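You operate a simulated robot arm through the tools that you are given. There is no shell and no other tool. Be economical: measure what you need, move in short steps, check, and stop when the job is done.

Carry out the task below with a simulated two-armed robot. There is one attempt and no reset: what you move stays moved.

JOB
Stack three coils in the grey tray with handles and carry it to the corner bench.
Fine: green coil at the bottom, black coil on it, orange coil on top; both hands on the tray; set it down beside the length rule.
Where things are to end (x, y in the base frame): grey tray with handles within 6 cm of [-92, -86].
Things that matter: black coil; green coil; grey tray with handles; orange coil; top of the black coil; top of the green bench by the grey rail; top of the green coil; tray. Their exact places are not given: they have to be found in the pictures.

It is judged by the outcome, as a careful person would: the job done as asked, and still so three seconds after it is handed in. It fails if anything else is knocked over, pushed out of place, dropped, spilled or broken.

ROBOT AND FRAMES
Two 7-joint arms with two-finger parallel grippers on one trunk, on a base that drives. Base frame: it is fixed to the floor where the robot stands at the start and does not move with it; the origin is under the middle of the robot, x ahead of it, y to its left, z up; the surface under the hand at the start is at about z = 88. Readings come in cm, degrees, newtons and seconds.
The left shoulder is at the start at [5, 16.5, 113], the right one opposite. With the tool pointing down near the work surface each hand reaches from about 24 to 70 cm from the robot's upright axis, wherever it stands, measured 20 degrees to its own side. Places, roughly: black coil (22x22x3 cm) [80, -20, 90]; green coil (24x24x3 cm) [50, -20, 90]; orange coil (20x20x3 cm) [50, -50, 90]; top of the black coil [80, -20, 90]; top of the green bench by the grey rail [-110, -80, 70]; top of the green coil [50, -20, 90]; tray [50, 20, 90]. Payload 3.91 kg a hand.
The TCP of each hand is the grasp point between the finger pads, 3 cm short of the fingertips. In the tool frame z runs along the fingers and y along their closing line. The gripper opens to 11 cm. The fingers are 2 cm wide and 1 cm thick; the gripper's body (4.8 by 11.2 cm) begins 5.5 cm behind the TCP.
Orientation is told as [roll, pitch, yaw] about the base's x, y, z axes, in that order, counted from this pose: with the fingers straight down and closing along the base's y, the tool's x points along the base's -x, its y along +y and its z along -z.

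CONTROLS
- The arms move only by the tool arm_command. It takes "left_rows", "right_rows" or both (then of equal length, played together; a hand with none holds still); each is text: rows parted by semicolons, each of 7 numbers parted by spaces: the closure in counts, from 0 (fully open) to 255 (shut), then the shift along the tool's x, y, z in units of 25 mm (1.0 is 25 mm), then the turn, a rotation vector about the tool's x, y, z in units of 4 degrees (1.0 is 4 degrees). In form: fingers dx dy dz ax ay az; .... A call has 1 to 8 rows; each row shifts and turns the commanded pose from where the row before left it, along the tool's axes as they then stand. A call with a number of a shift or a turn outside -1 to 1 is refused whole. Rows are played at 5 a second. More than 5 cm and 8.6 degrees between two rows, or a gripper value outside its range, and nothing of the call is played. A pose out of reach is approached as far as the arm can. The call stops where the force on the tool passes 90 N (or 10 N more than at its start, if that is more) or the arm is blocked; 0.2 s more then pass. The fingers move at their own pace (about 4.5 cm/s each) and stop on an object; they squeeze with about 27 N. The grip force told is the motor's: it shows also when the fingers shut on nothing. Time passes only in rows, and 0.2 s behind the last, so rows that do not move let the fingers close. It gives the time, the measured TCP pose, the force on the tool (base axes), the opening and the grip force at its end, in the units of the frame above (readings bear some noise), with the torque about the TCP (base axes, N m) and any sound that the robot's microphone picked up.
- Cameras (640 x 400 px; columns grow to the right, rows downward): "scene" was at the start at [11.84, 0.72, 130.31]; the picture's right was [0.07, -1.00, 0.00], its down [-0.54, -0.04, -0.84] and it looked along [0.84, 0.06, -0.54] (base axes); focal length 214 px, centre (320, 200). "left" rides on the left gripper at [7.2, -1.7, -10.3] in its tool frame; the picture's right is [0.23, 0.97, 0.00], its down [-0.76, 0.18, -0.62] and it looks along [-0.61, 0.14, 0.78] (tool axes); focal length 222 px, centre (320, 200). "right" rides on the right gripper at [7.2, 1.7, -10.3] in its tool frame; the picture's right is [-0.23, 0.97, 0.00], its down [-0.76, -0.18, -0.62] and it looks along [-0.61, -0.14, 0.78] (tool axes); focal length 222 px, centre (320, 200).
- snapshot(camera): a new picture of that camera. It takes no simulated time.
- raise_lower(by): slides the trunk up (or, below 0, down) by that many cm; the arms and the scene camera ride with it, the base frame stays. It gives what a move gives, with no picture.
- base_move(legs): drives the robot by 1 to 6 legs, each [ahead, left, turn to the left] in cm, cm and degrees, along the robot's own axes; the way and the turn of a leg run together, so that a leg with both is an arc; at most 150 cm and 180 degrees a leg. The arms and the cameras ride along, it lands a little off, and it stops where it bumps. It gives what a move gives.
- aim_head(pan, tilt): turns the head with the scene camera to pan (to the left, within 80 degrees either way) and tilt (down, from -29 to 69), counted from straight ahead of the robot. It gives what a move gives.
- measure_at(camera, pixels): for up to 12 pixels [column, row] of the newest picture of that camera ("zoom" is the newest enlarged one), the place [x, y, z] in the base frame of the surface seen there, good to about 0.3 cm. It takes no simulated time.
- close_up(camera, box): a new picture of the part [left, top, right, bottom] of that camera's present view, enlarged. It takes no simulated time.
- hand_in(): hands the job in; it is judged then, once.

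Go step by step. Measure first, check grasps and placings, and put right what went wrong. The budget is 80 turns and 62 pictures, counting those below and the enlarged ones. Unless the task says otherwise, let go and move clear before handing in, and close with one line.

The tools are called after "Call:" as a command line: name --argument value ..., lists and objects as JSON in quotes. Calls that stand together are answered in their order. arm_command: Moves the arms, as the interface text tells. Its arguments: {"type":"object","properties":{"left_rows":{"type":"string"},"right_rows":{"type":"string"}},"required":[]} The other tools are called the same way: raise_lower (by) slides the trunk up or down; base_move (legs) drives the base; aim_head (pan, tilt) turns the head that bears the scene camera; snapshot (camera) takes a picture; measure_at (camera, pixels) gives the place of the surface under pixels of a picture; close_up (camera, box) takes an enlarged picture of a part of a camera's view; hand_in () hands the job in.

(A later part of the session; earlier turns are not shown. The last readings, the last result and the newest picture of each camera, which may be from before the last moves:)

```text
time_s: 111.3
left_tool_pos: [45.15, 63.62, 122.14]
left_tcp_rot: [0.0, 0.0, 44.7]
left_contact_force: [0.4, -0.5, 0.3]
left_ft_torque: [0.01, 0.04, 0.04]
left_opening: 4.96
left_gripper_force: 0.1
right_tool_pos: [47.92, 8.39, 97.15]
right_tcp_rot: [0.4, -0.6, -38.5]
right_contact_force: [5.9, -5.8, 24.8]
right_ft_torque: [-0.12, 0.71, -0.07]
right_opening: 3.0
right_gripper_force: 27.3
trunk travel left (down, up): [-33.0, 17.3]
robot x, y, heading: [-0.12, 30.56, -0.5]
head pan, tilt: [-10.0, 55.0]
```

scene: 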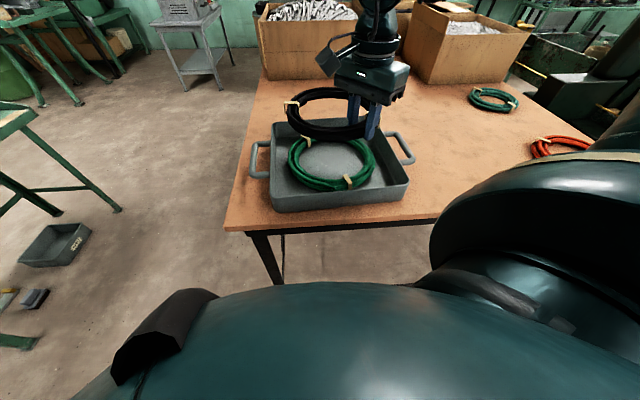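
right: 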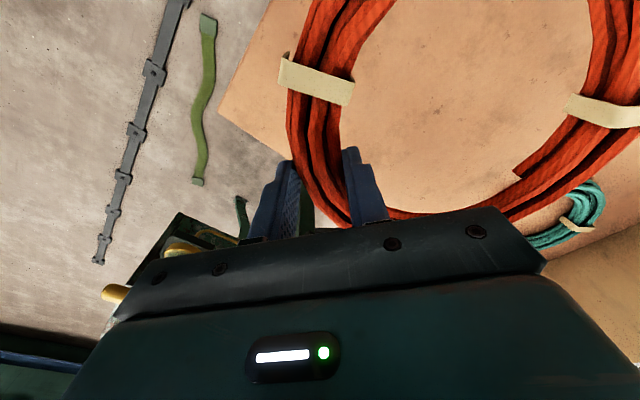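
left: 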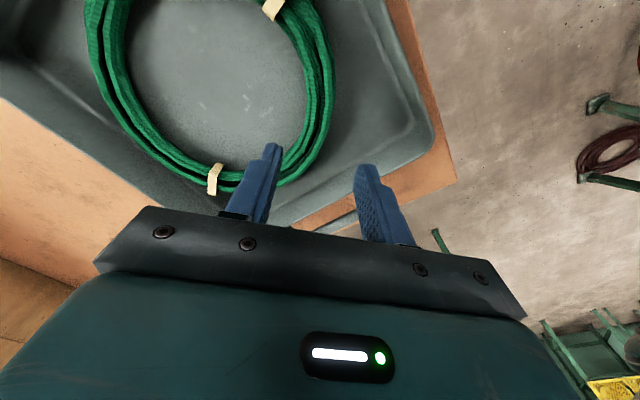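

Contact (25 N). Ease up 2 mm, open a little, and rise.

Call:
arm_command --right_rows "255 0 0 -0.1 0 0 0;255 0 0 0 0 0 0;145 0 0 0 0 0 0;145 0 0 0 0 0 0;145 0 0 0 0 0 0;145 0 0 -0.4 0 0 0;145 0 0 -0.8 0 0 0;145 0 0 -0.8 0 0 0"

Call:
arm_command --right_rows "145 0 0 -0.9 0 0 0;145 0 0 -0.9 0 0 0;145 0 0 -0.9 0 0 0;145 0 0 -0.9 0 0 0;145 0 0 -0.5 0 0 0"

Call:
close_up --camera "scene" --box '[200, 40, 520, 240]'

Call:
measure_at --camera "zoom" --pixels '[[130, 180], [130, 220], [150, 168], [150, 242], [128, 200], [445, 172], [458, 190], [445, 198], [405, 133], [425, 150], [160, 130], [200, 300]]'

```text
time_s: 113.1
left_tool_pos: [45.29, 63.6, 122.09]
left_tcp_rot: [0.0, 0.0, 44.7]
left_contact_force: [0.0, 1.0, -0.5]
left_ft_torque: [-0.04, 0.02, 0.03]
left_opening: 4.94
left_gripper_force: 0.2
right_tool_pos: [47.91, 8.16, 102.36]
right_tcp_rot: [0.2, -0.2, -38.5]
right_contact_force: [0.4, 0.2, -0.1]
right_ft_torque: [-0.03, -0.01, 0.0]
right_opening: 4.71
right_gripper_force: 0.1
trunk travel left (down, up): [-33.0, 17.3]
robot x, y, heading: [-0.16, 30.5, -0.5]
head pan, tilt: [-10.0, 55.0]
```

```text
time_s: 114.3
left_tool_pos: [45.25, 63.48, 122.02]
left_tcp_rot: [0.0, -0.1, 44.7]
left_contact_force: [-0.3, 0.2, 0.0]
left_ft_torque: [0.01, 0.03, -0.01]
left_opening: 4.96
left_gripper_force: 0.0
right_tool_pos: [48.08, 8.31, 112.59]
right_tcp_rot: [0.1, -0.2, -38.5]
right_contact_force: [0.6, 0.3, 1.1]
right_ft_torque: [0.0, 0.01, -0.02]
right_opening: 4.76
right_gripper_force: 0.0
trunk travel left (down, up): [-33.0, 17.3]
robot x, y, heading: [-0.03, 30.97, -0.7]
head pan, tilt: [-10.0, 55.0]
```

```text
2.00 times, centred on (360, 140) of scene
```

zoom: 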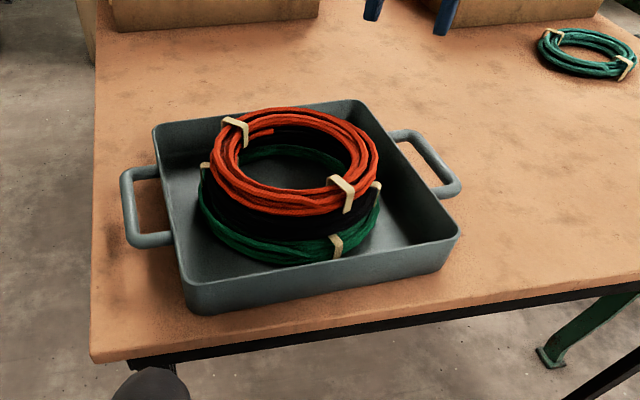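

```text
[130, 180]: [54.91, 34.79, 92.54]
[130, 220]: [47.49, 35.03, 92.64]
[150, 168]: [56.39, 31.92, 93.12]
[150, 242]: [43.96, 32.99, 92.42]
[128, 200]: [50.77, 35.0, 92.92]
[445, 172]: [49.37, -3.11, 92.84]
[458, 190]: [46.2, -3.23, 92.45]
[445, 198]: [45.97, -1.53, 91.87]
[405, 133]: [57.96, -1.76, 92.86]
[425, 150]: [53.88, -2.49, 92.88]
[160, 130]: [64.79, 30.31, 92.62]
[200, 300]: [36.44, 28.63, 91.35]
```

The stack is complete: green, black, orange. Tray handles: bars at y≈35 and y≈-3.3, z≈92.5, x≈46–57. Before lifting I survey the destination: back off, turn right and look.

Call:
base_move --legs '[[-30, 0, 0], [0, 0, -100]]'

Call:
aim_head --pan -35 --tilt 30

Call:
snapshot --camera "scene"

```text
time_s: 120.5
left_tool_pos: [-5.49, -19.21, 122.09]
left_tcp_rot: [0.1, 0.1, -54.3]
left_contact_force: [0.4, -0.4, 0.7]
left_ft_torque: [-0.04, 0.0, -0.01]
left_opening: 4.96
left_gripper_force: 0.2
right_tool_pos: [-60.62, -13.19, 112.65]
right_tcp_rot: [0.2, -0.2, -137.4]
right_contact_force: [0.2, -0.2, 0.0]
right_ft_torque: [0.0, 0.01, -0.04]
right_opening: 4.76
right_gripper_force: 0.0
trunk travel left (down, up): [-33.0, 17.3]
robot x, y, heading: [-31.0, 31.2, -99.3]
head pan, tilt: [-10.0, 55.0]
```

```text
time_s: 121.4
left_tool_pos: [-5.39, -19.12, 122.18]
left_tcp_rot: [0.0, 0.0, -54.4]
left_contact_force: [0.4, -0.2, 0.3]
left_ft_torque: [0.0, -0.01, 0.01]
left_opening: 4.95
left_gripper_force: 0.1
right_tool_pos: [-60.5, -13.16, 112.72]
right_tcp_rot: [0.1, -0.2, -137.4]
right_contact_force: [0.3, 0.5, -1.0]
right_ft_torque: [-0.03, -0.06, -0.02]
right_opening: 4.74
right_gripper_force: 0.0
trunk travel left (down, up): [-33.0, 17.3]
robot x, y, heading: [-30.9, 30.46, -99.5]
head pan, tilt: [-35.0, 30.0]
```

```text
20 pictures are left
```

scene: 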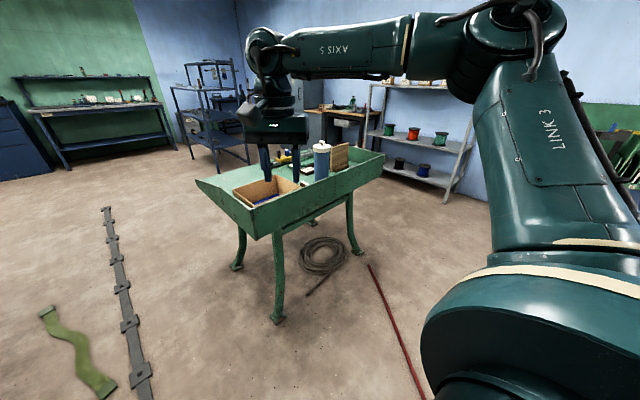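

Call:
close_up --camera "scene" --box '[180, 120, 400, 258]'

Call:
measure_at --camera "scene" --pixels '[[198, 183], [255, 236], [383, 155], [250, 210], [300, 185], [350, 170], [265, 190], [322, 160], [340, 155], [242, 187], [278, 315], [360, 250]]'

```text
2.90 times, centred on (290, 189) of scene
```

zoom: 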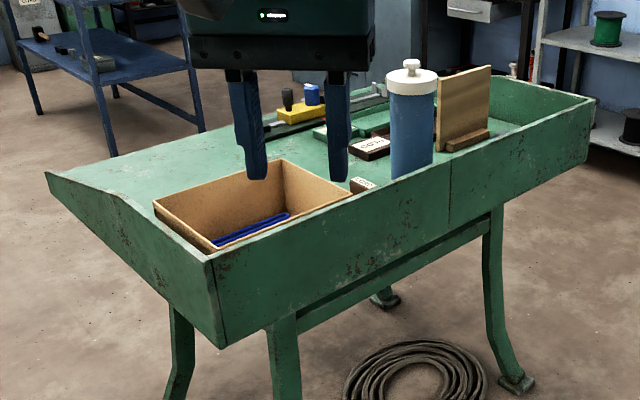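

```text
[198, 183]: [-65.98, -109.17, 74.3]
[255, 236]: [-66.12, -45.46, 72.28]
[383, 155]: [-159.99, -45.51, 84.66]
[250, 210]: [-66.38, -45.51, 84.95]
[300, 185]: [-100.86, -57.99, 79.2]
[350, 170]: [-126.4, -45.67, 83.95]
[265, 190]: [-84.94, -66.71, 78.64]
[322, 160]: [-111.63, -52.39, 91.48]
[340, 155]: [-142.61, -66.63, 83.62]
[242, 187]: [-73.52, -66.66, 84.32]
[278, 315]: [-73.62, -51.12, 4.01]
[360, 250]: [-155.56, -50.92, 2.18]
```

The bench has a raised wall at y≈-45.5 and open low front near y≈-110, so I must approach from the -y side. Measure floor objects, the shelves behind and things on the bench.

Call:
measure_at --camera "scene" --pixels '[[107, 208], [140, 395], [45, 312], [105, 395], [218, 174], [248, 162], [168, 95], [70, 165], [450, 200], [395, 385], [370, 265], [320, 255]]'

Call:
measure_at --camera "zoom" --pixels '[[48, 175], [215, 255], [120, 165], [200, 170], [155, 205], [350, 190], [275, 110], [380, 95], [375, 148], [300, 145], [590, 100], [360, 185]]'

Call:
aim_head --pan 5 --tilt 35

Call:
snapshot --camera "scene"

```text
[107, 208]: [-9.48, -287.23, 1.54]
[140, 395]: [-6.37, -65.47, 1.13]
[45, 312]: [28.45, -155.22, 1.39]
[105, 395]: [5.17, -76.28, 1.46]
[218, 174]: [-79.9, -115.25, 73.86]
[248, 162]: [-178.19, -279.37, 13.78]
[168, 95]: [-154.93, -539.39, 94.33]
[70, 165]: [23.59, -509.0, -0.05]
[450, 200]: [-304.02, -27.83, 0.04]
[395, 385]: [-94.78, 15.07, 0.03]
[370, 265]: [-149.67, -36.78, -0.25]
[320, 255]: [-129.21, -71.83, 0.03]
```

```text
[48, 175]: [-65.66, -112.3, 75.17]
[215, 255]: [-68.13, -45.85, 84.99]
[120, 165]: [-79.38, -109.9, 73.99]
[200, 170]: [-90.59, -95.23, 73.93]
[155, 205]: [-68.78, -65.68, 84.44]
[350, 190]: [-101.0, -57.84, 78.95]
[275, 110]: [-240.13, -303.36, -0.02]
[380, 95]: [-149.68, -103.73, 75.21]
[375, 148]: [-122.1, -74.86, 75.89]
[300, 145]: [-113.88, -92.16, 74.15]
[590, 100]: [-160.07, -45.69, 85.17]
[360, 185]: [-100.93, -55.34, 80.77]
```

```text
time_s: 122.5
left_tool_pos: [-5.53, -19.11, 122.0]
left_tcp_rot: [0.0, 0.0, -54.3]
left_contact_force: [-1.0, -0.6, -0.1]
left_ft_torque: [0.0, -0.01, 0.0]
left_opening: 4.95
left_gripper_force: 0.1
right_tool_pos: [-60.42, -13.08, 112.57]
right_tcp_rot: [0.2, -0.2, -137.3]
right_contact_force: [0.8, -0.1, -0.3]
right_ft_torque: [0.0, 0.02, -0.02]
right_opening: 4.73
right_gripper_force: 0.1
trunk travel left (down, up): [-33.0, 17.3]
robot x, y, heading: [-30.74, 30.71, -98.9]
head pan, tilt: [5.0, 35.0]
```

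```text
18 pictures are left
```

scene: 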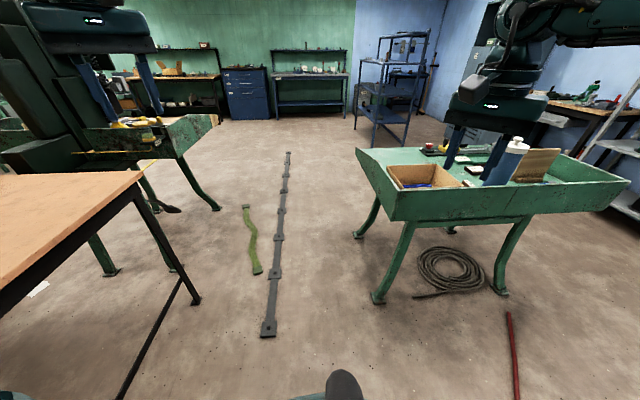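

Bench surface z≈73.9; corridor between bench (x<-66) and floor strip (x≈-7) is free at x≈-37, and there is free floor south of the bench. Now set both hands to straight-down, yaw 0 in the robot frame, for the handles.

Call:
arm_command --left_rows "171 0 0 0.9 0 0 1;171 0 0 0.9 0 0 1;171 0 0 0.9 0 0 1;171 0 0 0.9 0 0 1;171 0 0 0.9 0 0 1;171 0 0 0.9 0 0 1;171 0 0 0.9 0 0 1;171 0 0 0.9 0 0 1" --right_rows "171 0 0 0.43 0 0 -1;171 0 0 0.43 0 0 -1;171 0 0 0.43 0 0 -1;171 0 0 0.43 0 0 -1;171 0 0 0.43 0 0 -1;171 0 0 0.43 0 0 -1;171 0 0 0.43 0 0 -1;171 0 0 0.43 0 0 -1"

Call:
arm_command --left_rows "171 0 0 0 0 0 1;171 0 0 0 0 0 1;171 0 0 0 0 0 1;171 0 0 0 0 0 0.25;171 -0.12 -0.9 0 0 0 0;171 -0.12 -0.9 0 0 0 0;171 -0.12 -0.9 0 0 0 0;171 -0.12 -0.9 0 0 0 0" --right_rows "171 0 0 0 0 0 -0.85;171 0 0 0 0 0 -0.7;171 0 0 0 0 0 0;171 0 0 0 0 0 0;171 0.15 0.3 0 0 0 0;171 0.15 0.3 0 0 0 0;171 0.15 0.3 0 0 0 0;171 0.15 0.3 0 0 0 0"

Call:
base_move --legs '[[0, 0, 99], [15, -15, 0]]'

```text
time_s: 124.3
left_tool_pos: [-5.23, -19.06, 104.06]
left_tcp_rot: [0.0, 0.0, -86.4]
left_contact_force: [-0.4, 0.4, 0.7]
left_ft_torque: [0.03, 0.0, -0.01]
left_opening: 3.61
left_gripper_force: 0.1
right_tool_pos: [-60.54, -13.12, 103.93]
right_tcp_rot: [0.0, -0.3, -105.5]
right_contact_force: [-0.2, 0.1, -0.4]
right_ft_torque: [0.03, 0.01, 0.06]
right_opening: 3.64
right_gripper_force: 0.1
trunk travel left (down, up): [-33.0, 17.3]
robot x, y, heading: [-30.71, 30.65, -99.3]
head pan, tilt: [5.0, 35.0]
```

```text
time_s: 126.1
left_tool_pos: [-14.47, -18.75, 103.9]
left_tcp_rot: [0.1, 0.0, -99.3]
left_contact_force: [-0.2, 0.4, -0.9]
left_ft_torque: [0.0, -0.02, 0.03]
left_opening: 3.6
left_gripper_force: 0.1
right_tool_pos: [-57.31, -12.15, 104.03]
right_tcp_rot: [-0.1, -0.3, -99.3]
right_contact_force: [-0.2, -0.3, 0.4]
right_ft_torque: [0.01, -0.02, -0.02]
right_opening: 3.61
right_gripper_force: 0.0
trunk travel left (down, up): [-33.0, 17.3]
robot x, y, heading: [-30.73, 30.71, -99.1]
head pan, tilt: [5.0, 35.0]
```

```text
time_s: 132.2
left_tool_pos: [30.47, 39.75, 104.0]
left_tcp_rot: [0.0, 0.0, -0.2]
left_contact_force: [1.0, -0.7, -0.3]
left_ft_torque: [-0.03, -0.03, -0.03]
left_opening: 3.63
left_gripper_force: 0.1
right_tool_pos: [30.65, -3.47, 104.1]
right_tcp_rot: [0.0, -0.3, -0.1]
right_contact_force: [0.2, 0.0, -0.3]
right_ft_torque: [0.03, 0.03, -0.03]
right_opening: 3.62
right_gripper_force: 0.1
trunk travel left (down, up): [-33.0, 17.3]
robot x, y, heading: [-15.81, 16.31, -0.3]
head pan, tilt: [5.0, 35.0]
```

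Drive forward 21 cm to bring the hands over the handles, then look with both wrist cameras.

Call:
base_move --legs '[[21, 0, 0.3]]'

Call:
snapshot --camera "left"

Call:
snapshot --camera "right"

```text
time_s: 133.9
left_tool_pos: [51.39, 39.93, 103.97]
left_tcp_rot: [0.0, 0.1, -0.1]
left_contact_force: [0.4, 0.3, -0.5]
left_ft_torque: [0.01, 0.04, 0.0]
left_opening: 3.64
left_gripper_force: 0.1
right_tool_pos: [51.67, -3.46, 104.04]
right_tcp_rot: [0.0, -0.3, 0.0]
right_contact_force: [0.5, -0.4, 0.1]
right_ft_torque: [-0.02, 0.0, -0.01]
right_opening: 3.64
right_gripper_force: 0.1
trunk travel left (down, up): [-33.0, 17.3]
robot x, y, heading: [4.93, 15.92, -0.3]
head pan, tilt: [5.0, 35.0]
```

```text
17 pictures are left
```

left: 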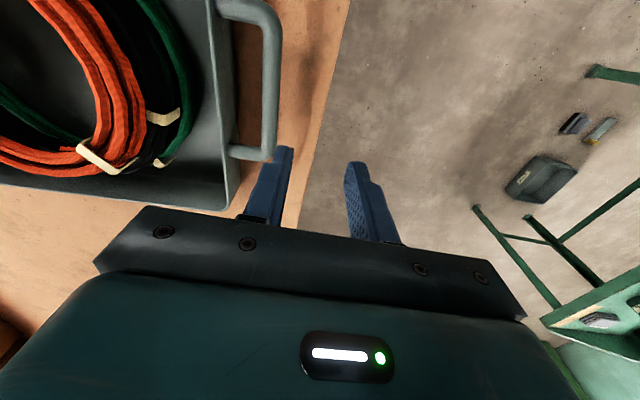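

```text
16 pictures are left
```

right: 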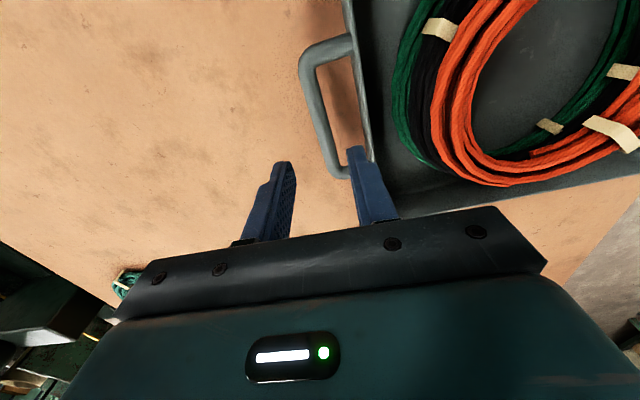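

Call:
measure_at --camera "left" --pixels '[[270, 60], [260, 60], [280, 60], [270, 100], [270, 30], [248, 152], [230, 100], [222, 60], [270, 125], [250, 5]]'

Call:
measure_at --camera "right" --pixels '[[312, 100], [304, 100], [322, 100], [308, 70], [325, 140], [340, 170], [325, 48], [362, 100], [350, 60], [335, 165]]'

```text
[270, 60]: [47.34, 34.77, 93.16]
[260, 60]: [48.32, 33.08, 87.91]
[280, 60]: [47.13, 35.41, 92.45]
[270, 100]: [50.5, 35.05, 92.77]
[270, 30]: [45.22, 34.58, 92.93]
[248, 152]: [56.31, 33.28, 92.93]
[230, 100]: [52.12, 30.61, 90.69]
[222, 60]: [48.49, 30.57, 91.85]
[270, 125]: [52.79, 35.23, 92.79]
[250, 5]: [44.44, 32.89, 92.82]
```

```text
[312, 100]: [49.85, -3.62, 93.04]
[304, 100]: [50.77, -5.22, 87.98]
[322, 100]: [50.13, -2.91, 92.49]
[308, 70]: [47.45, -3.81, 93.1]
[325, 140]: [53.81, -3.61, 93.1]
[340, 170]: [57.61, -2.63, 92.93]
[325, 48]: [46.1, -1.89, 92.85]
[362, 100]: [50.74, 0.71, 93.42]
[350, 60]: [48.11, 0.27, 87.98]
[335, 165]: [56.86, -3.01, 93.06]
```

Bars: left centre (50.7,34.8), right (51.9,-3.6), centre height ≈92.3. Align the left hand, then lower both to z≈92.2.

Call:
arm_command --left_rows "171 0.1 -0.7 0 0 0 0;171 0.1 -0.7 0 0 0 0;171 0.08 -0.65 0 0 0 0;171 0 0 0 0 0 0" --right_rows "171 -0.04 -0.03 0 0 0 0;171 -0.04 -0.03 0 0 0 0;171 0 0 0 0 0 0;171 0 0 0 0 0 0"

Call:
arm_command --left_rows "171 0 0 0.8 0 0 0;171 0 0 0.8 0 0 0;171 0 0 0.8 0 0 0;171 0 0 0.8 0 0 0;171 0 0 0.8 0 0 0;171 0 0 0.5 0 0 0;171 0 0 0.22 0 0 0;171 0 0 0 0 0 0" --right_rows "171 0 0 0.8 0 0 0;171 0 0 0.8 0 0 0;171 0 0 0.8 0 0 0;171 0 0 0.8 0 0 0;171 0 0 0.8 0 0 0;171 0 0 0.5 0 0 0;171 0 0 0.22 0 0 0;171 0 0 0 0 0 0"

Call:
snapshot --camera "left"

Call:
snapshot --camera "right"

```text
time_s: 134.9
left_tool_pos: [50.66, 34.77, 104.04]
left_tcp_rot: [0.0, 0.0, -0.1]
left_contact_force: [-0.3, -0.3, 1.0]
left_ft_torque: [0.0, -0.03, 0.0]
left_opening: 3.62
left_gripper_force: 0.1
right_tool_pos: [51.88, -3.71, 104.1]
right_tcp_rot: [0.0, -0.4, -0.1]
right_contact_force: [0.2, 0.0, -0.4]
right_ft_torque: [0.01, -0.01, -0.02]
right_opening: 3.61
right_gripper_force: 0.1
trunk travel left (down, up): [-33.0, 17.3]
robot x, y, heading: [4.72, 15.84, -0.2]
head pan, tilt: [5.0, 35.0]
```

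```text
time_s: 136.7
left_tool_pos: [50.68, 34.76, 92.11]
left_tcp_rot: [0.0, 0.0, -0.1]
left_contact_force: [-0.3, 0.1, 0.1]
left_ft_torque: [-0.01, 0.02, 0.0]
left_opening: 3.59
left_gripper_force: 0.1
right_tool_pos: [51.74, -3.67, 92.41]
right_tcp_rot: [0.0, -0.4, 0.0]
right_contact_force: [0.7, -0.2, 0.7]
right_ft_torque: [0.03, -0.02, -0.02]
right_opening: 3.64
right_gripper_force: 0.1
trunk travel left (down, up): [-33.0, 17.3]
robot x, y, heading: [5.12, 15.81, -0.2]
head pan, tilt: [5.0, 35.0]
```

```text
15 pictures are left
```

left: 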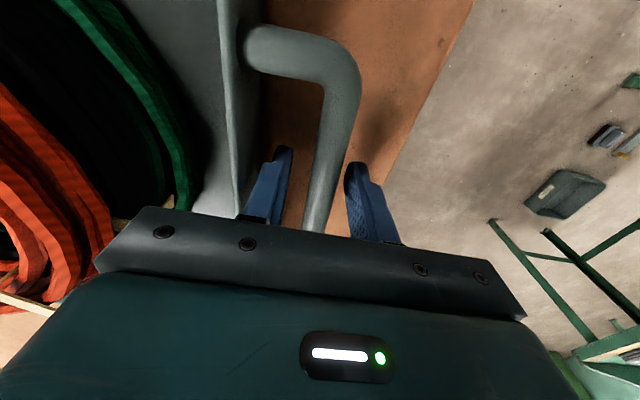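

```text
14 pictures are left
```

right: 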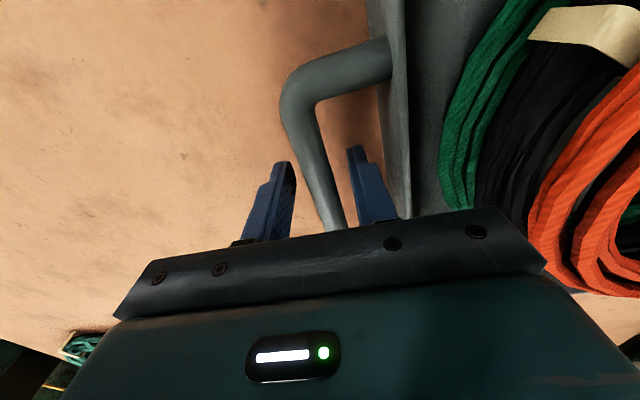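

Both bars lie between the fingers. Close both hands and lift 3 cm slowly.

Call:
arm_command --left_rows "255 0 0 0 0 0 0;255 0 0 0 0 0 0;255 0 0 0 0 0 0;255 0 0 0 0 0 0" --right_rows "255 0 0 0 0 0 0;255 0 0 0 0 0 0;255 0 0 0 0 0 0;255 0 0 0 0 0 0"

Call:
arm_command --left_rows "255 0 0 -0.15 0 0 0;255 0 0 -0.2 0 0 0;255 0 0 -0.25 0 0 0;255 0 0 -0.3 0 0 0;255 0 0 -0.3 0 0 0;255 0 0 0 0 0 0;255 0 0 0 0 0 0" --right_rows "255 0 0 -0.15 0 0 0;255 0 0 -0.2 0 0 0;255 0 0 -0.25 0 0 0;255 0 0 -0.3 0 0 0;255 0 0 -0.3 0 0 0;255 0 0 0 0 0 0;255 0 0 0 0 0 0"

Call:
aim_head --pan 0 --tilt 50

Call:
snapshot --camera "scene"

```text
time_s: 137.7
left_tool_pos: [50.74, 34.85, 92.14]
left_tcp_rot: [-0.2, -0.1, -0.1]
left_contact_force: [2.3, -10.3, -0.6]
left_ft_torque: [0.02, 0.27, 0.62]
left_opening: 1.64
left_gripper_force: 27.0
right_tool_pos: [51.87, -3.51, 92.37]
right_tcp_rot: [0.1, -0.3, 0.1]
right_contact_force: [-4.6, 16.7, 0.2]
right_ft_torque: [0.05, -0.3, 0.65]
right_opening: 1.6
right_gripper_force: 27.3
trunk travel left (down, up): [-33.0, 17.3]
robot x, y, heading: [5.09, 15.39, -0.1]
head pan, tilt: [5.0, 35.0]
```

```text
time_s: 139.3
left_tool_pos: [50.7, 34.59, 95.18]
left_tcp_rot: [-0.3, -0.1, -0.2]
left_contact_force: [4.4, -25.6, -9.3]
left_ft_torque: [0.03, 0.04, 0.57]
left_opening: 1.66
left_gripper_force: 27.2
right_tool_pos: [51.97, -3.68, 95.13]
right_tcp_rot: [0.2, -0.2, 0.1]
right_contact_force: [-4.4, 26.2, -7.6]
right_ft_torque: [0.01, 0.07, 0.58]
right_opening: 1.62
right_gripper_force: 26.6
trunk travel left (down, up): [-33.0, 17.3]
robot x, y, heading: [5.22, 15.56, -0.2]
head pan, tilt: [5.0, 35.0]
```

```text
time_s: 140.1
left_tool_pos: [50.73, 34.64, 95.09]
left_tcp_rot: [-0.3, -0.2, -0.2]
left_contact_force: [4.0, -27.0, -9.8]
left_ft_torque: [0.04, 0.11, 0.59]
left_opening: 1.68
left_gripper_force: 26.7
right_tool_pos: [52.05, -3.55, 95.22]
right_tcp_rot: [0.1, -0.3, 0.1]
right_contact_force: [-3.4, 27.4, -9.1]
right_ft_torque: [0.04, 0.03, 0.56]
right_opening: 1.66
right_gripper_force: 26.7
trunk travel left (down, up): [-33.0, 17.3]
robot x, y, heading: [5.04, 15.72, -0.2]
head pan, tilt: [0.0, 50.0]
```

```text
13 pictures are left
```

scene: 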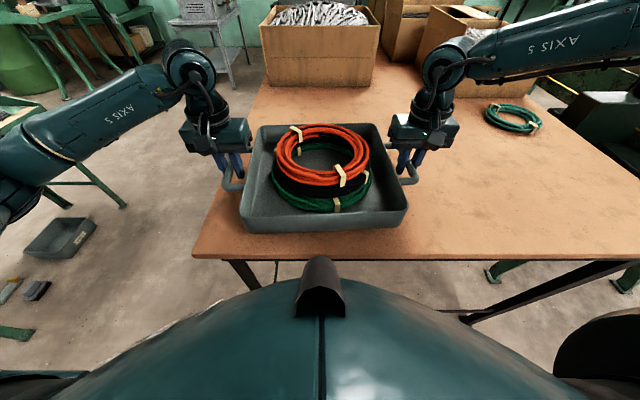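

Tray is up, level, ~18 N total. Relax the slight outward pull, lift 5 cm more, then back away and turn right.

Call:
arm_command --left_rows "255 0 -0.04 -0.3 0 0 0;255 0 -0.02 -0.4 0 0 0;255 0 0 -0.4 0 0 0;255 0 0 -0.4 0 0 0;255 0 0 -0.4 0 0 0;255 0 0 0 0 0 0" --right_rows "255 0 0.04 -0.3 0 0 0;255 0 0.02 -0.4 0 0 0;255 0 0 -0.4 0 0 0;255 0 0 -0.4 0 0 0;255 0 0 -0.4 0 0 0;255 0 0 0 0 0 0"

Call:
base_move --legs '[[-42, 0, 0]]'

Call:
base_move --legs '[[0, 0, -45], [0, 0, -45]]'

Call:
snapshot --camera "scene"

```text
time_s: 141.4
left_tool_pos: [50.84, 34.64, 99.89]
left_tcp_rot: [0.0, 0.1, 0.0]
left_contact_force: [3.5, -7.8, -8.5]
left_ft_torque: [0.02, -0.18, 0.63]
left_opening: 1.66
left_gripper_force: 27.0
right_tool_pos: [51.91, -3.58, 99.91]
right_tcp_rot: [-0.1, -0.1, -0.1]
right_contact_force: [-3.1, 7.8, -9.3]
right_ft_torque: [-0.03, 0.33, 0.54]
right_opening: 1.61
right_gripper_force: 26.8
trunk travel left (down, up): [-33.0, 17.3]
robot x, y, heading: [5.16, 15.7, 0.0]
head pan, tilt: [0.0, 50.0]
```

```text
time_s: 144.0
left_tool_pos: [9.35, 34.76, 99.86]
left_tcp_rot: [0.0, 0.0, 0.0]
left_contact_force: [2.7, 9.4, -8.1]
left_ft_torque: [-0.02, 0.17, 0.58]
left_opening: 1.69
left_gripper_force: 27.5
right_tool_pos: [10.39, -3.49, 99.94]
right_tcp_rot: [-0.1, -0.1, 0.0]
right_contact_force: [-2.9, -9.9, -8.2]
right_ft_torque: [-0.02, -0.07, 0.55]
right_opening: 1.63
right_gripper_force: 27.5
trunk travel left (down, up): [-33.0, 17.3]
robot x, y, heading: [-36.59, 15.79, 0.1]
head pan, tilt: [0.0, 50.0]
```

```text
time_s: 148.5
left_tool_pos: [-17.63, -29.94, 99.8]
left_tcp_rot: [0.0, 0.1, -89.9]
left_contact_force: [-0.2, -2.2, -9.4]
left_ft_torque: [0.15, 0.02, 0.53]
left_opening: 1.66
left_gripper_force: 26.7
right_tool_pos: [-55.82, -31.03, 99.95]
right_tcp_rot: [-0.1, -0.2, -90.1]
right_contact_force: [-0.5, 2.9, -9.8]
right_ft_torque: [-0.02, -0.05, 0.55]
right_opening: 1.61
right_gripper_force: 27.3
trunk travel left (down, up): [-33.0, 17.3]
robot x, y, heading: [-36.35, 16.03, -90.0]
head pan, tilt: [0.0, 50.0]
```

```text
12 pictures are left
```

scene: 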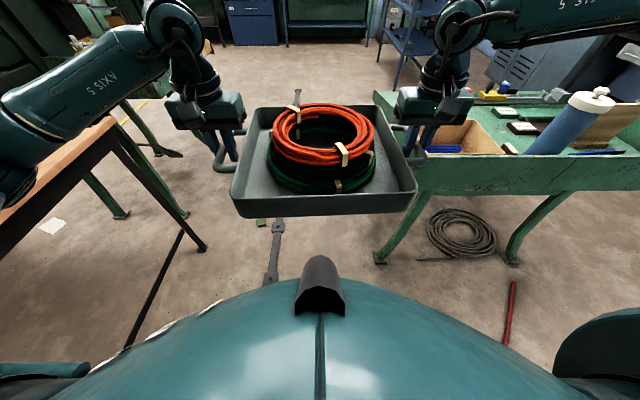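

Tray is steady and level. The corridor (bench edge x=-66, strip x=-7) is centred on my x=-36.4, so drive straight on south.

Call:
base_move --legs '[[105, 0, 0]]'

Call:
base_move --legs '[[103, 0, 0]]'

```text
time_s: 154.0
left_tool_pos: [-18.8, -135.95, 99.82]
left_tcp_rot: [0.0, 0.1, -90.5]
left_contact_force: [-1.6, -2.7, -8.4]
left_ft_torque: [0.04, 0.01, 0.55]
left_opening: 1.64
left_gripper_force: 26.7
right_tool_pos: [-56.93, -136.76, 99.98]
right_tcp_rot: [-0.1, 0.0, -90.6]
right_contact_force: [1.7, 3.0, -10.2]
right_ft_torque: [0.06, 0.04, 0.56]
right_opening: 1.61
right_gripper_force: 26.9
trunk travel left (down, up): [-33.0, 17.3]
robot x, y, heading: [-37.05, -89.81, -90.7]
head pan, tilt: [0.0, 50.0]
```

```text
time_s: 159.3
left_tool_pos: [-18.23, -238.09, 99.74]
left_tcp_rot: [0.1, 0.2, -89.5]
left_contact_force: [-3.1, -3.4, -8.3]
left_ft_torque: [0.04, 0.0, 0.53]
left_opening: 1.66
left_gripper_force: 26.9
right_tool_pos: [-56.46, -239.43, 100.0]
right_tcp_rot: [-0.2, -0.1, -89.5]
right_contact_force: [1.5, 2.9, -9.4]
right_ft_torque: [0.12, 0.01, 0.55]
right_opening: 1.61
right_gripper_force: 26.9
trunk travel left (down, up): [-33.0, 17.3]
robot x, y, heading: [-37.24, -192.45, -89.5]
head pan, tilt: [0.0, 50.0]
```

Now turn right 180° in two stages to face the bench front, then look.

Call:
base_move --legs '[[0, 0, -90], [0, 0, -90.5]]'

Call:
aim_head --pan 30 --tilt 35

Call:
snapshot --camera "scene"

```text
time_s: 167.3
left_tool_pos: [-56.38, -146.82, 99.76]
left_tcp_rot: [0.1, 0.3, 90.2]
left_contact_force: [2.8, 2.4, -8.8]
left_ft_torque: [-0.07, 0.03, 0.57]
left_opening: 1.65
left_gripper_force: 27.0
right_tool_pos: [-18.22, -145.51, 99.88]
right_tcp_rot: [-0.1, -0.1, 90.2]
right_contact_force: [-2.7, -2.5, -9.5]
right_ft_torque: [-0.03, 0.01, 0.53]
right_opening: 1.64
right_gripper_force: 27.0
trunk travel left (down, up): [-33.0, 17.3]
robot x, y, heading: [-37.53, -192.45, 90.0]
head pan, tilt: [0.0, 50.0]
```

```text
time_s: 168.3
left_tool_pos: [-56.33, -146.76, 99.8]
left_tcp_rot: [0.1, 0.1, 90.1]
left_contact_force: [2.6, 4.5, -8.5]
left_ft_torque: [0.08, 0.05, 0.61]
left_opening: 1.67
left_gripper_force: 27.1
right_tool_pos: [-18.25, -145.51, 99.92]
right_tcp_rot: [-0.1, -0.1, 90.3]
right_contact_force: [-2.2, -3.2, -8.7]
right_ft_torque: [-0.23, 0.01, 0.61]
right_opening: 1.61
right_gripper_force: 26.8
trunk travel left (down, up): [-33.0, 17.3]
robot x, y, heading: [-37.59, -192.26, 90.3]
head pan, tilt: [30.0, 35.0]
```

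```text
11 pictures are left
```

scene: 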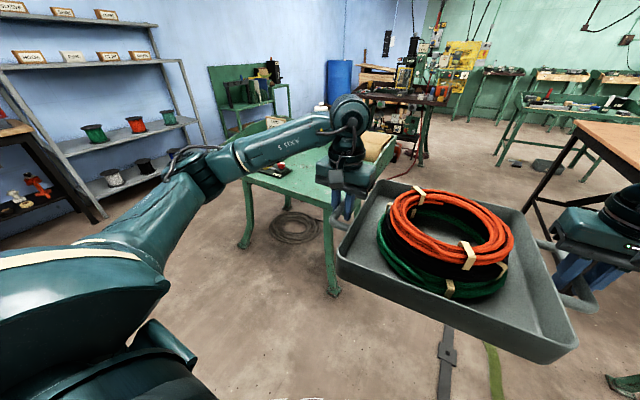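

Strafe left 54.5 cm to line up with x≈-92, then look at the bench surface.

Call:
base_move --legs '[[0, 54.5, 0]]'

Call:
aim_head --pan 0 --tilt 25

Call:
snapshot --camera "scene"

```text
time_s: 173.5
left_tool_pos: [-110.37, -146.72, 99.71]
left_tcp_rot: [0.1, 0.1, 90.1]
left_contact_force: [1.2, 3.5, -9.0]
left_ft_torque: [-0.05, 0.0, 0.61]
left_opening: 1.63
left_gripper_force: 27.1
right_tool_pos: [-72.17, -145.64, 99.87]
right_tcp_rot: [-0.1, 0.0, 90.0]
right_contact_force: [-1.7, -2.3, -9.8]
right_ft_torque: [-0.14, -0.01, 0.56]
right_opening: 1.64
right_gripper_force: 26.8
trunk travel left (down, up): [-33.0, 17.3]
robot x, y, heading: [-91.49, -192.51, 89.7]
head pan, tilt: [30.0, 35.0]
```

```text
time_s: 174.5
left_tool_pos: [-110.39, -146.72, 99.71]
left_tcp_rot: [0.1, 0.0, 90.1]
left_contact_force: [1.4, 4.9, -9.2]
left_ft_torque: [-0.02, 0.02, 0.58]
left_opening: 1.65
left_gripper_force: 26.5
right_tool_pos: [-72.13, -145.55, 100.03]
right_tcp_rot: [-0.2, 0.0, 90.3]
right_contact_force: [-1.9, -3.8, -9.4]
right_ft_torque: [-0.18, -0.04, 0.63]
right_opening: 1.62
right_gripper_force: 27.4
trunk travel left (down, up): [-33.0, 17.3]
robot x, y, heading: [-91.47, -192.48, 89.8]
head pan, tilt: [0.0, 25.0]
```

```text
10 pictures are left
```

scene: 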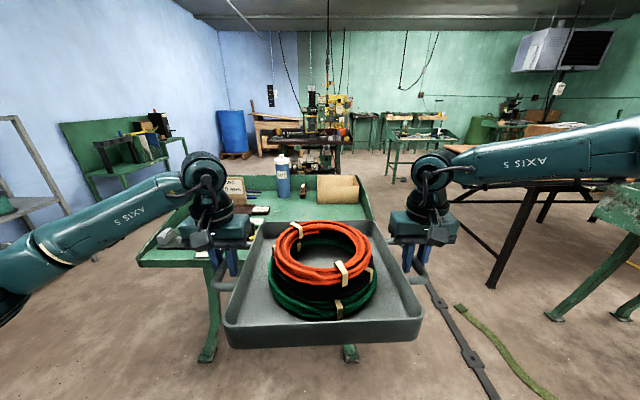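

Call:
close_up --camera "scene" --box '[130, 150, 390, 300]'

Call:
measure_at --camera "zoom" --pixels '[[20, 285], [100, 215], [80, 215], [310, 145], [300, 130], [350, 150], [315, 155], [270, 130], [500, 130], [440, 165], [200, 272], [330, 175]]'

```text
2.46 times, centred on (260, 225) of scene
```

zoom: 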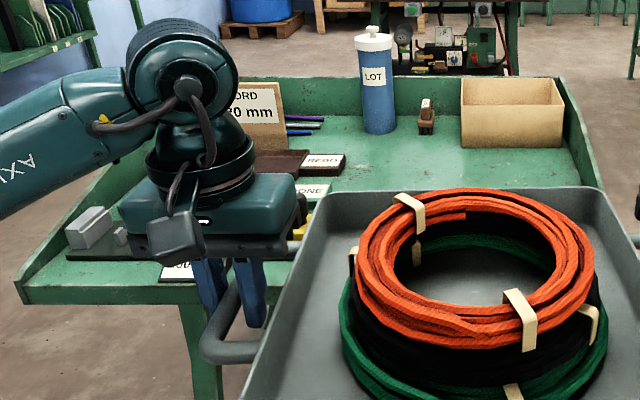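

```text
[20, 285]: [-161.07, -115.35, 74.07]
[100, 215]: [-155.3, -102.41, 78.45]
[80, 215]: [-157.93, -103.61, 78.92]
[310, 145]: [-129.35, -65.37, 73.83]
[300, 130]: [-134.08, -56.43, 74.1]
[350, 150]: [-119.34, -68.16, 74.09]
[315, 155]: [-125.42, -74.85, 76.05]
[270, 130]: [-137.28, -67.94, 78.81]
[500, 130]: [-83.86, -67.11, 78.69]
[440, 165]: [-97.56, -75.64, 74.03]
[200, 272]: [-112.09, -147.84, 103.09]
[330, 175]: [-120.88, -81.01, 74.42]
```

The bench edge in front is at y≈-115.3, the grey rule runs along y≈-104 up to x≈-108, cards end at x≈-119, the box begins at y≈-67. My front is ~26.5 cm ahead of my axis, so I'll stop at y≈-142.3, then extend the arms over the bench. Drive forward 50.

Call:
base_move --legs '[[50, -1.5, 0.3]]'

Call:
aim_head --pan 15 --tilt 40

Call:
snapshot --camera "scene"

```text
time_s: 177.4
left_tool_pos: [-109.28, -96.83, 99.88]
left_tcp_rot: [0.1, 0.3, 90.4]
left_contact_force: [2.7, 3.3, -9.1]
left_ft_torque: [-0.16, 0.01, 0.55]
left_opening: 1.66
left_gripper_force: 27.2
right_tool_pos: [-71.02, -95.5, 99.84]
right_tcp_rot: [0.0, -0.1, 90.4]
right_contact_force: [-2.1, -2.1, -9.8]
right_ft_torque: [0.01, 0.03, 0.55]
right_opening: 1.63
right_gripper_force: 27.3
trunk travel left (down, up): [-33.0, 17.3]
robot x, y, heading: [-89.87, -142.45, 90.4]
head pan, tilt: [0.0, 25.0]
```

```text
time_s: 178.2
left_tool_pos: [-109.2, -96.96, 99.85]
left_tcp_rot: [0.1, 0.2, 90.4]
left_contact_force: [1.9, 3.6, -8.8]
left_ft_torque: [-0.11, 0.02, 0.61]
left_opening: 1.64
left_gripper_force: 27.1
right_tool_pos: [-70.94, -95.54, 99.9]
right_tcp_rot: [-0.2, 0.1, 90.6]
right_contact_force: [-2.1, -3.8, -10.3]
right_ft_torque: [-0.01, -0.01, 0.67]
right_opening: 1.61
right_gripper_force: 27.2
trunk travel left (down, up): [-33.0, 17.3]
robot x, y, heading: [-90.44, -142.76, 90.3]
head pan, tilt: [15.0, 40.0]
```

```text
8 pictures are left
```

scene: 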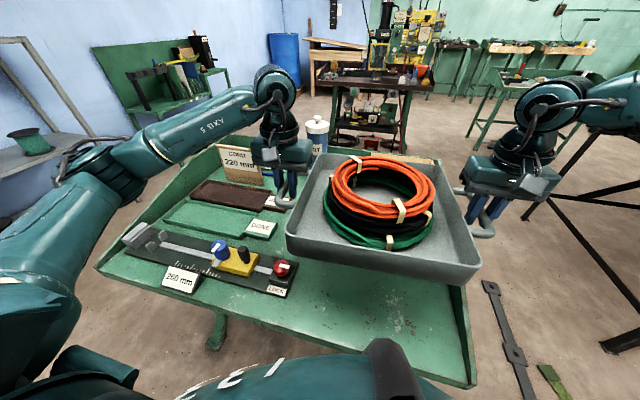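

Now the rule is clearly visible (black board with yellow slider, right end ≈(293,285)). Measure its end, the cards, and the bench edge.

Call:
measure_at --camera "scene" --pixels '[[298, 265], [288, 297], [282, 268], [258, 228], [280, 215], [275, 290], [300, 275], [420, 325], [470, 380], [464, 300], [270, 237], [242, 255]]'

Call:
measure_at --camera "scene" --pixels '[[287, 240], [310, 165], [476, 265], [290, 335], [430, 160], [316, 130], [462, 290], [300, 250]]'

```text
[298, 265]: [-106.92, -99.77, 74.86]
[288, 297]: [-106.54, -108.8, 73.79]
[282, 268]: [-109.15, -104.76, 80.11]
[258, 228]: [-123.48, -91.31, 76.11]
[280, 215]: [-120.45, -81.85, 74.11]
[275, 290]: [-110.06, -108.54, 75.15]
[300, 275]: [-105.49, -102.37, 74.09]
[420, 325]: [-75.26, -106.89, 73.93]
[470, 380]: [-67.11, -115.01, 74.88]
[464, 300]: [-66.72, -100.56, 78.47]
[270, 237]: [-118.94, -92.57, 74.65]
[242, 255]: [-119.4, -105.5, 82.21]
```

```text
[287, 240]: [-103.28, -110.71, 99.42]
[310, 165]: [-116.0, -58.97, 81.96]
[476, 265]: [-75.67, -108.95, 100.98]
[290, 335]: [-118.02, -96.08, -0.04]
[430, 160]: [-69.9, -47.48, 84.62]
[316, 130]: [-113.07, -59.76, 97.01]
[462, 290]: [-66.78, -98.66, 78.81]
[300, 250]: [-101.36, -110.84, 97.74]
```

Rule board ends at x≈-106.7 (y -99.8…-108.8). Tray goes to about (-91,-90), 2 cm right of the rule. Extend both arms together, lowering 4 cm, watching for reach.

Call:
arm_command --left_rows "255 -0.2 0.06 0.27 0 0 0;255 -0.3 0.06 0.27 0 0 0;255 -0.3 0.06 0.27 0 0 0;255 -0.3 0.06 0.27 0 0 0;255 -0.3 0.06 0.27 0 0 0;255 -0.2 0.06 0.27 0 0 0;255 0 0 0 0 0 0" --right_rows "255 -0.2 0.06 0.27 0 0 0;255 -0.3 0.06 0.27 0 0 0;255 -0.3 0.06 0.27 0 0 0;255 -0.3 0.06 0.27 0 0 0;255 -0.3 0.06 0.27 0 0 0;255 -0.2 0.06 0.27 0 0 0;255 0 0 0 0 0 0"

```text
time_s: 179.8
left_tool_pos: [-110.06, -93.06, 95.51]
left_tcp_rot: [0.1, 0.1, 90.3]
left_contact_force: [5.6, 2.4, -9.0]
left_ft_torque: [0.21, 0.01, 0.58]
left_opening: 1.66
left_gripper_force: 26.8
right_tool_pos: [-71.88, -91.7, 95.68]
right_tcp_rot: [0.0, 0.0, 90.5]
right_contact_force: [-6.9, -2.5, -9.2]
right_ft_torque: [-0.32, -0.04, 0.58]
right_opening: 1.62
right_gripper_force: 26.6
trunk travel left (down, up): [-33.0, 17.3]
robot x, y, heading: [-89.81, -142.81, 90.4]
head pan, tilt: [15.0, 40.0]
```

Call:
arm_command --left_rows "255 -0.2 0 0.2 0 0 0;255 -0.2 0 0.2 0 0 0;255 -0.2 0 0.2 0 0 0;255 -0.2 0 0 0 0 0;255 -0.15 0 0 0 0 0;255 0 0 0 0 0 0" --right_rows "255 -0.2 0 0.2 0 0 0;255 -0.2 0 0.2 0 0 0;255 -0.2 0 0.2 0 0 0;255 -0.2 0 0 0 0 0;255 -0.15 0 0 0 0 0;255 0 0 0 0 0 0"

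```text
time_s: 181.2
left_tool_pos: [-109.61, -90.56, 94.22]
left_tcp_rot: [-0.6, 0.2, 90.0]
left_contact_force: [38.2, 1.9, -9.1]
left_ft_torque: [-0.36, 0.0, 0.52]
left_opening: 1.61
left_gripper_force: 27.5
right_tool_pos: [-71.31, -90.28, 94.66]
right_tcp_rot: [0.4, -0.1, 90.8]
right_contact_force: [-37.7, -0.3, -8.7]
right_ft_torque: [0.23, 0.1, 0.04]
right_opening: 1.57
right_gripper_force: 27.5
right hand out of reach, approached as far as the arm can: row 2, 3, 4
trunk travel left (down, up): [-33.0, 17.3]
robot x, y, heading: [-90.02, -142.7, 90.3]
head pan, tilt: [15.0, 40.0]
```

The right arm reached its limit and pulls sideways (38 N). Ease both back slightly and bring the right hand inward to relieve it.

Call:
arm_command --left_rows "255 0.08 -0.05 0 0 0 0;255 0.06 -0.05 0 0 0 0;255 0 0 0 0 0 0" --right_rows "255 0.08 0.05 0 0 0 0;255 0.06 0.05 0 0 0 0;255 0 0 0 0 0 0"

```text
time_s: 182.0
left_tool_pos: [-109.59, -90.89, 94.13]
left_tcp_rot: [-0.1, 0.1, 90.3]
left_contact_force: [26.5, 2.2, -8.8]
left_ft_torque: [-0.39, -0.02, 0.57]
left_opening: 1.61
left_gripper_force: 27.1
right_tool_pos: [-71.42, -90.62, 94.61]
right_tcp_rot: [0.0, 0.0, 90.5]
right_contact_force: [-26.7, -1.9, -8.5]
right_ft_torque: [0.25, 0.11, 0.26]
right_opening: 1.58
right_gripper_force: 27.2
trunk travel left (down, up): [-33.0, 17.3]
robot x, y, heading: [-90.36, -142.55, 90.4]
head pan, tilt: [15.0, 40.0]
```

Call:
arm_command --left_rows "255 0 -0.06 0 0 0 0;255 0 -0.04 0 0 0 0;255 0 0 0 0 0 0" --right_rows "255 0 0.06 0.06 0 0 0;255 0 0.04 0.06 0 0 0;255 0 0 0 0 0 0"

Call:
raise_lower --by -12

Call:
snapshot --camera "scene"

```text
time_s: 182.8
left_tool_pos: [-109.53, -90.9, 94.1]
left_tcp_rot: [0.0, 0.1, 90.4]
left_contact_force: [20.8, 2.1, -9.9]
left_ft_torque: [0.03, 0.02, 0.52]
left_opening: 1.59
left_gripper_force: 27.1
right_tool_pos: [-71.26, -90.69, 94.39]
right_tcp_rot: [0.0, -0.1, 90.5]
right_contact_force: [-20.5, -2.2, -8.6]
right_ft_torque: [-0.21, 0.1, 0.08]
right_opening: 1.58
right_gripper_force: 27.3
right hand out of reach, approached as far as the arm can: row 1
trunk travel left (down, up): [-33.0, 17.3]
robot x, y, heading: [-90.17, -142.76, 90.3]
head pan, tilt: [15.0, 40.0]
```

```text
time_s: 184.3
left_tool_pos: [-109.6, -90.67, 82.15]
left_tcp_rot: [0.1, 0.2, 90.4]
left_contact_force: [19.7, 1.6, -8.2]
left_ft_torque: [0.23, 0.02, 0.54]
left_opening: 1.61
left_gripper_force: 27.3
right_tool_pos: [-71.29, -90.71, 82.38]
right_tcp_rot: [0.1, -0.1, 90.5]
right_contact_force: [-18.4, -2.1, -8.4]
right_ft_torque: [-0.36, 0.05, 0.08]
right_opening: 1.56
right_gripper_force: 27.2
trunk travel left (down, up): [-21.0, 29.3]
robot x, y, heading: [-90.0, -142.56, 90.4]
head pan, tilt: [15.0, 40.0]
```

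```text
7 pictures are left
```

scene: 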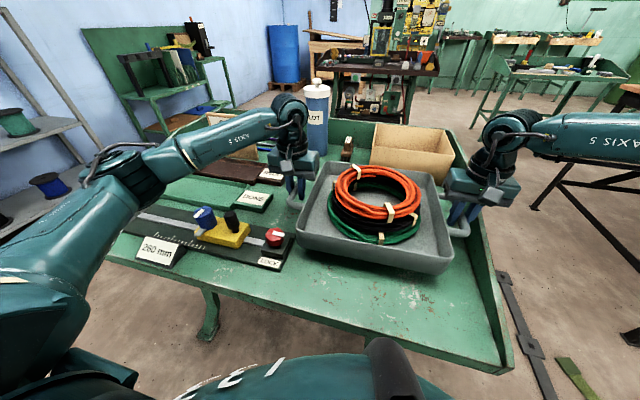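

Call:
measure_at --camera "scene" --pixels '[[298, 238], [452, 262], [322, 165], [430, 172], [296, 250], [448, 270], [295, 238], [375, 258], [465, 225], [383, 160], [478, 230], [287, 265]]'

```text
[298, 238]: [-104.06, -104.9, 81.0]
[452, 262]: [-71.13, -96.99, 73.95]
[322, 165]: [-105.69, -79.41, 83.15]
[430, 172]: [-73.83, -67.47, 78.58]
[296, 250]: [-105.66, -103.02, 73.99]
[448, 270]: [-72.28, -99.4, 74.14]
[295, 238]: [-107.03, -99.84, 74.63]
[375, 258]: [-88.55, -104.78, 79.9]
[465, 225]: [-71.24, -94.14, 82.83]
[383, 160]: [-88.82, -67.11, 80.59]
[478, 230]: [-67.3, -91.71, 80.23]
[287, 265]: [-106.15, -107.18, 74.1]
```

Tray is level, 2.5 cm clear of the rule end and clear of box and side wall. Lower the last 4.3 cm.

Call:
raise_lower --by -3.9

Call:
raise_lower --by -0.4

```text
time_s: 185.1
left_tool_pos: [-109.7, -90.76, 78.35]
left_tcp_rot: [0.0, 0.0, 90.4]
left_contact_force: [17.8, 3.7, -3.5]
left_ft_torque: [0.33, 0.01, 0.53]
left_opening: 1.57
left_gripper_force: 27.1
right_tool_pos: [-71.41, -90.64, 78.53]
right_tcp_rot: [0.0, -0.1, 90.5]
right_contact_force: [-17.6, -1.3, -7.0]
right_ft_torque: [0.49, 0.07, 0.15]
right_opening: 1.58
right_gripper_force: 26.8
trunk travel left (down, up): [-17.1, 33.2]
robot x, y, heading: [-90.03, -142.77, 90.2]
head pan, tilt: [15.0, 40.0]
```

```text
time_s: 185.7
left_tool_pos: [-109.49, -91.0, 78.31]
left_tcp_rot: [-0.2, -0.4, 90.4]
left_contact_force: [14.5, 8.8, 14.4]
left_ft_torque: [-0.47, -0.09, 0.55]
left_opening: 1.6
left_gripper_force: 27.4
right_tool_pos: [-71.36, -90.67, 78.54]
right_tcp_rot: [0.1, -0.6, 90.5]
right_contact_force: [-15.1, 1.9, 10.9]
right_ft_torque: [-0.62, 0.08, 0.15]
right_opening: 1.53
right_gripper_force: 26.8
trunk travel left (down, up): [-16.7, 33.6]
robot x, y, heading: [-90.33, -142.57, 90.2]
head pan, tilt: [15.0, 40.0]
```

Tray is resting on the bench (net upward forces). Open both hands slightly and check.

Call:
arm_command --left_rows "180 0 0 0 0 0 0;175 0 0 0 0 0 0;175 0 0 0 0 0 0;175 0 0 -0.4 0 0 0;175 0 0 -0.8 0 0 0;175 0 0 -0.8 0 0 0;175 0 0 -0.8 0 0 0" --right_rows "180 0 0 0 0 0 0;175 0 0 0 0 0 0;175 0 0 0 0 0 0;175 0.1 0 -0.4 0 0 0;175 0.1 0 -0.8 0 0 0;175 0 0 -0.8 0 0 0;175 0 0 -0.8 0 0 0"

Call:
snapshot --camera "scene"

```text
time_s: 187.2
left_tool_pos: [-109.71, -91.0, 85.01]
left_tcp_rot: [0.1, 0.1, 90.4]
left_contact_force: [0.7, 0.0, -0.5]
left_ft_torque: [0.01, 0.01, -0.01]
left_opening: 3.44
left_gripper_force: 0.0
right_tool_pos: [-71.37, -91.5, 85.2]
right_tcp_rot: [-0.2, -0.1, 90.6]
right_contact_force: [-0.4, -0.7, -0.2]
right_ft_torque: [0.0, 0.01, -0.04]
right_opening: 3.43
right_gripper_force: 0.1
trunk travel left (down, up): [-16.7, 33.6]
robot x, y, heading: [-90.17, -142.55, 90.2]
head pan, tilt: [15.0, 40.0]
```

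```text
6 pictures are left
```

scene: 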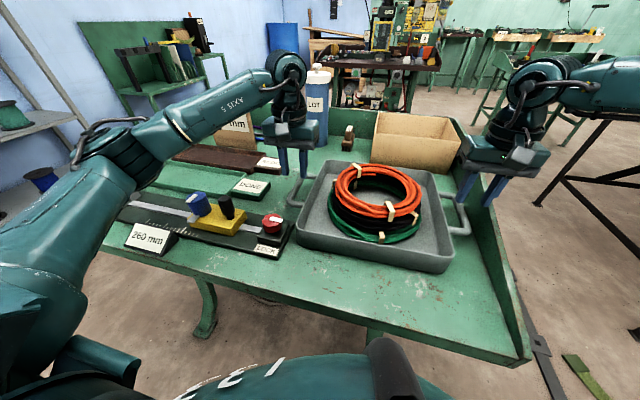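

Released cleanly. Raise the hands well clear and measure the tray's final place.

Call:
raise_lower --by 20

Call:
close_up --camera "scene" --box '[200, 120, 520, 320]'

```text
time_s: 189.4
left_tool_pos: [-109.54, -90.94, 104.84]
left_tcp_rot: [0.0, 0.1, 90.4]
left_contact_force: [-0.6, -0.6, 0.7]
left_ft_torque: [-0.04, 0.01, -0.03]
left_opening: 3.45
left_gripper_force: 0.1
right_tool_pos: [-71.37, -91.39, 105.27]
right_tcp_rot: [0.0, -0.2, 90.5]
right_contact_force: [0.2, -0.3, 0.3]
right_ft_torque: [-0.01, 0.01, 0.01]
right_opening: 3.45
right_gripper_force: 0.1
trunk travel left (down, up): [-36.7, 13.6]
robot x, y, heading: [-90.0, -142.64, 90.3]
head pan, tilt: [15.0, 40.0]
```

```text
2.00 times, centred on (360, 220) of scene
```

zoom: 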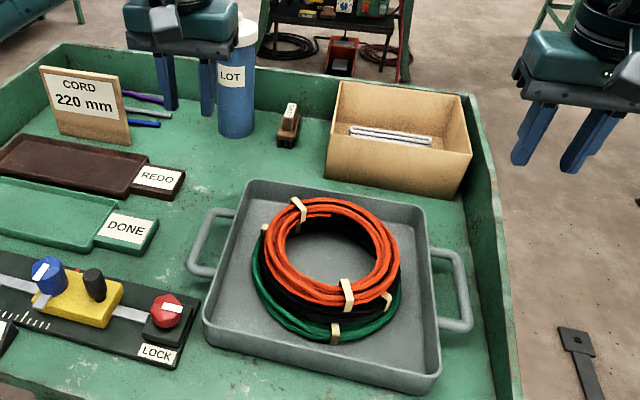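

Call:
measure_at --camera "zoom" --pixels '[[206, 322], [436, 375], [250, 184], [422, 200], [192, 240], [468, 290], [325, 185], [320, 355], [427, 290], [228, 250], [330, 252], [240, 184]]'

```text
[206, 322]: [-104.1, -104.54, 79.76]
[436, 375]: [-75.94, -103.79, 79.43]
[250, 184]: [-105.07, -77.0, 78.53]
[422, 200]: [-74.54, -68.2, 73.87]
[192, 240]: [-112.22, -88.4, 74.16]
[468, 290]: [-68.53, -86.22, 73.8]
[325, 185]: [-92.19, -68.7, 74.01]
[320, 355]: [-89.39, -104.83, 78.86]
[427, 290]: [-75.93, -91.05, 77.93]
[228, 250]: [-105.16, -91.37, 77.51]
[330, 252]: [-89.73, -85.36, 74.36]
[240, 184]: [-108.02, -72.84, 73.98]
```

Tray centre measures ≈(-90.2,-90.3), about 4.7 cm from the target and beside the rule; stack intact in the right order. I back away and hand in.

Call:
base_move --legs '[[-20, 0, 0]]'

Call:
snapshot --camera "scene"

```text
time_s: 191.0
left_tool_pos: [-109.79, -111.5, 104.93]
left_tcp_rot: [0.2, 0.0, 90.7]
left_contact_force: [0.2, -0.7, -0.8]
left_ft_torque: [0.01, -0.01, -0.01]
left_opening: 3.43
left_gripper_force: 0.1
right_tool_pos: [-71.55, -111.56, 105.15]
right_tcp_rot: [-0.1, -0.2, 90.8]
right_contact_force: [0.5, -0.5, 0.7]
right_ft_torque: [0.04, -0.01, 0.0]
right_opening: 3.45
right_gripper_force: 0.0
trunk travel left (down, up): [-36.7, 13.6]
robot x, y, heading: [-89.79, -162.93, 90.5]
head pan, tilt: [15.0, 40.0]
```

```text
4 pictures are left
```

scene: 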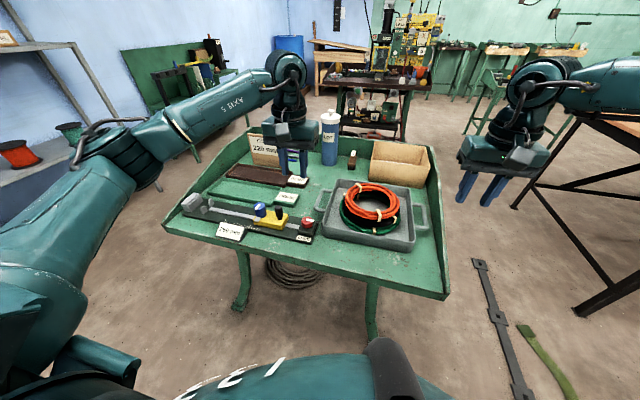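

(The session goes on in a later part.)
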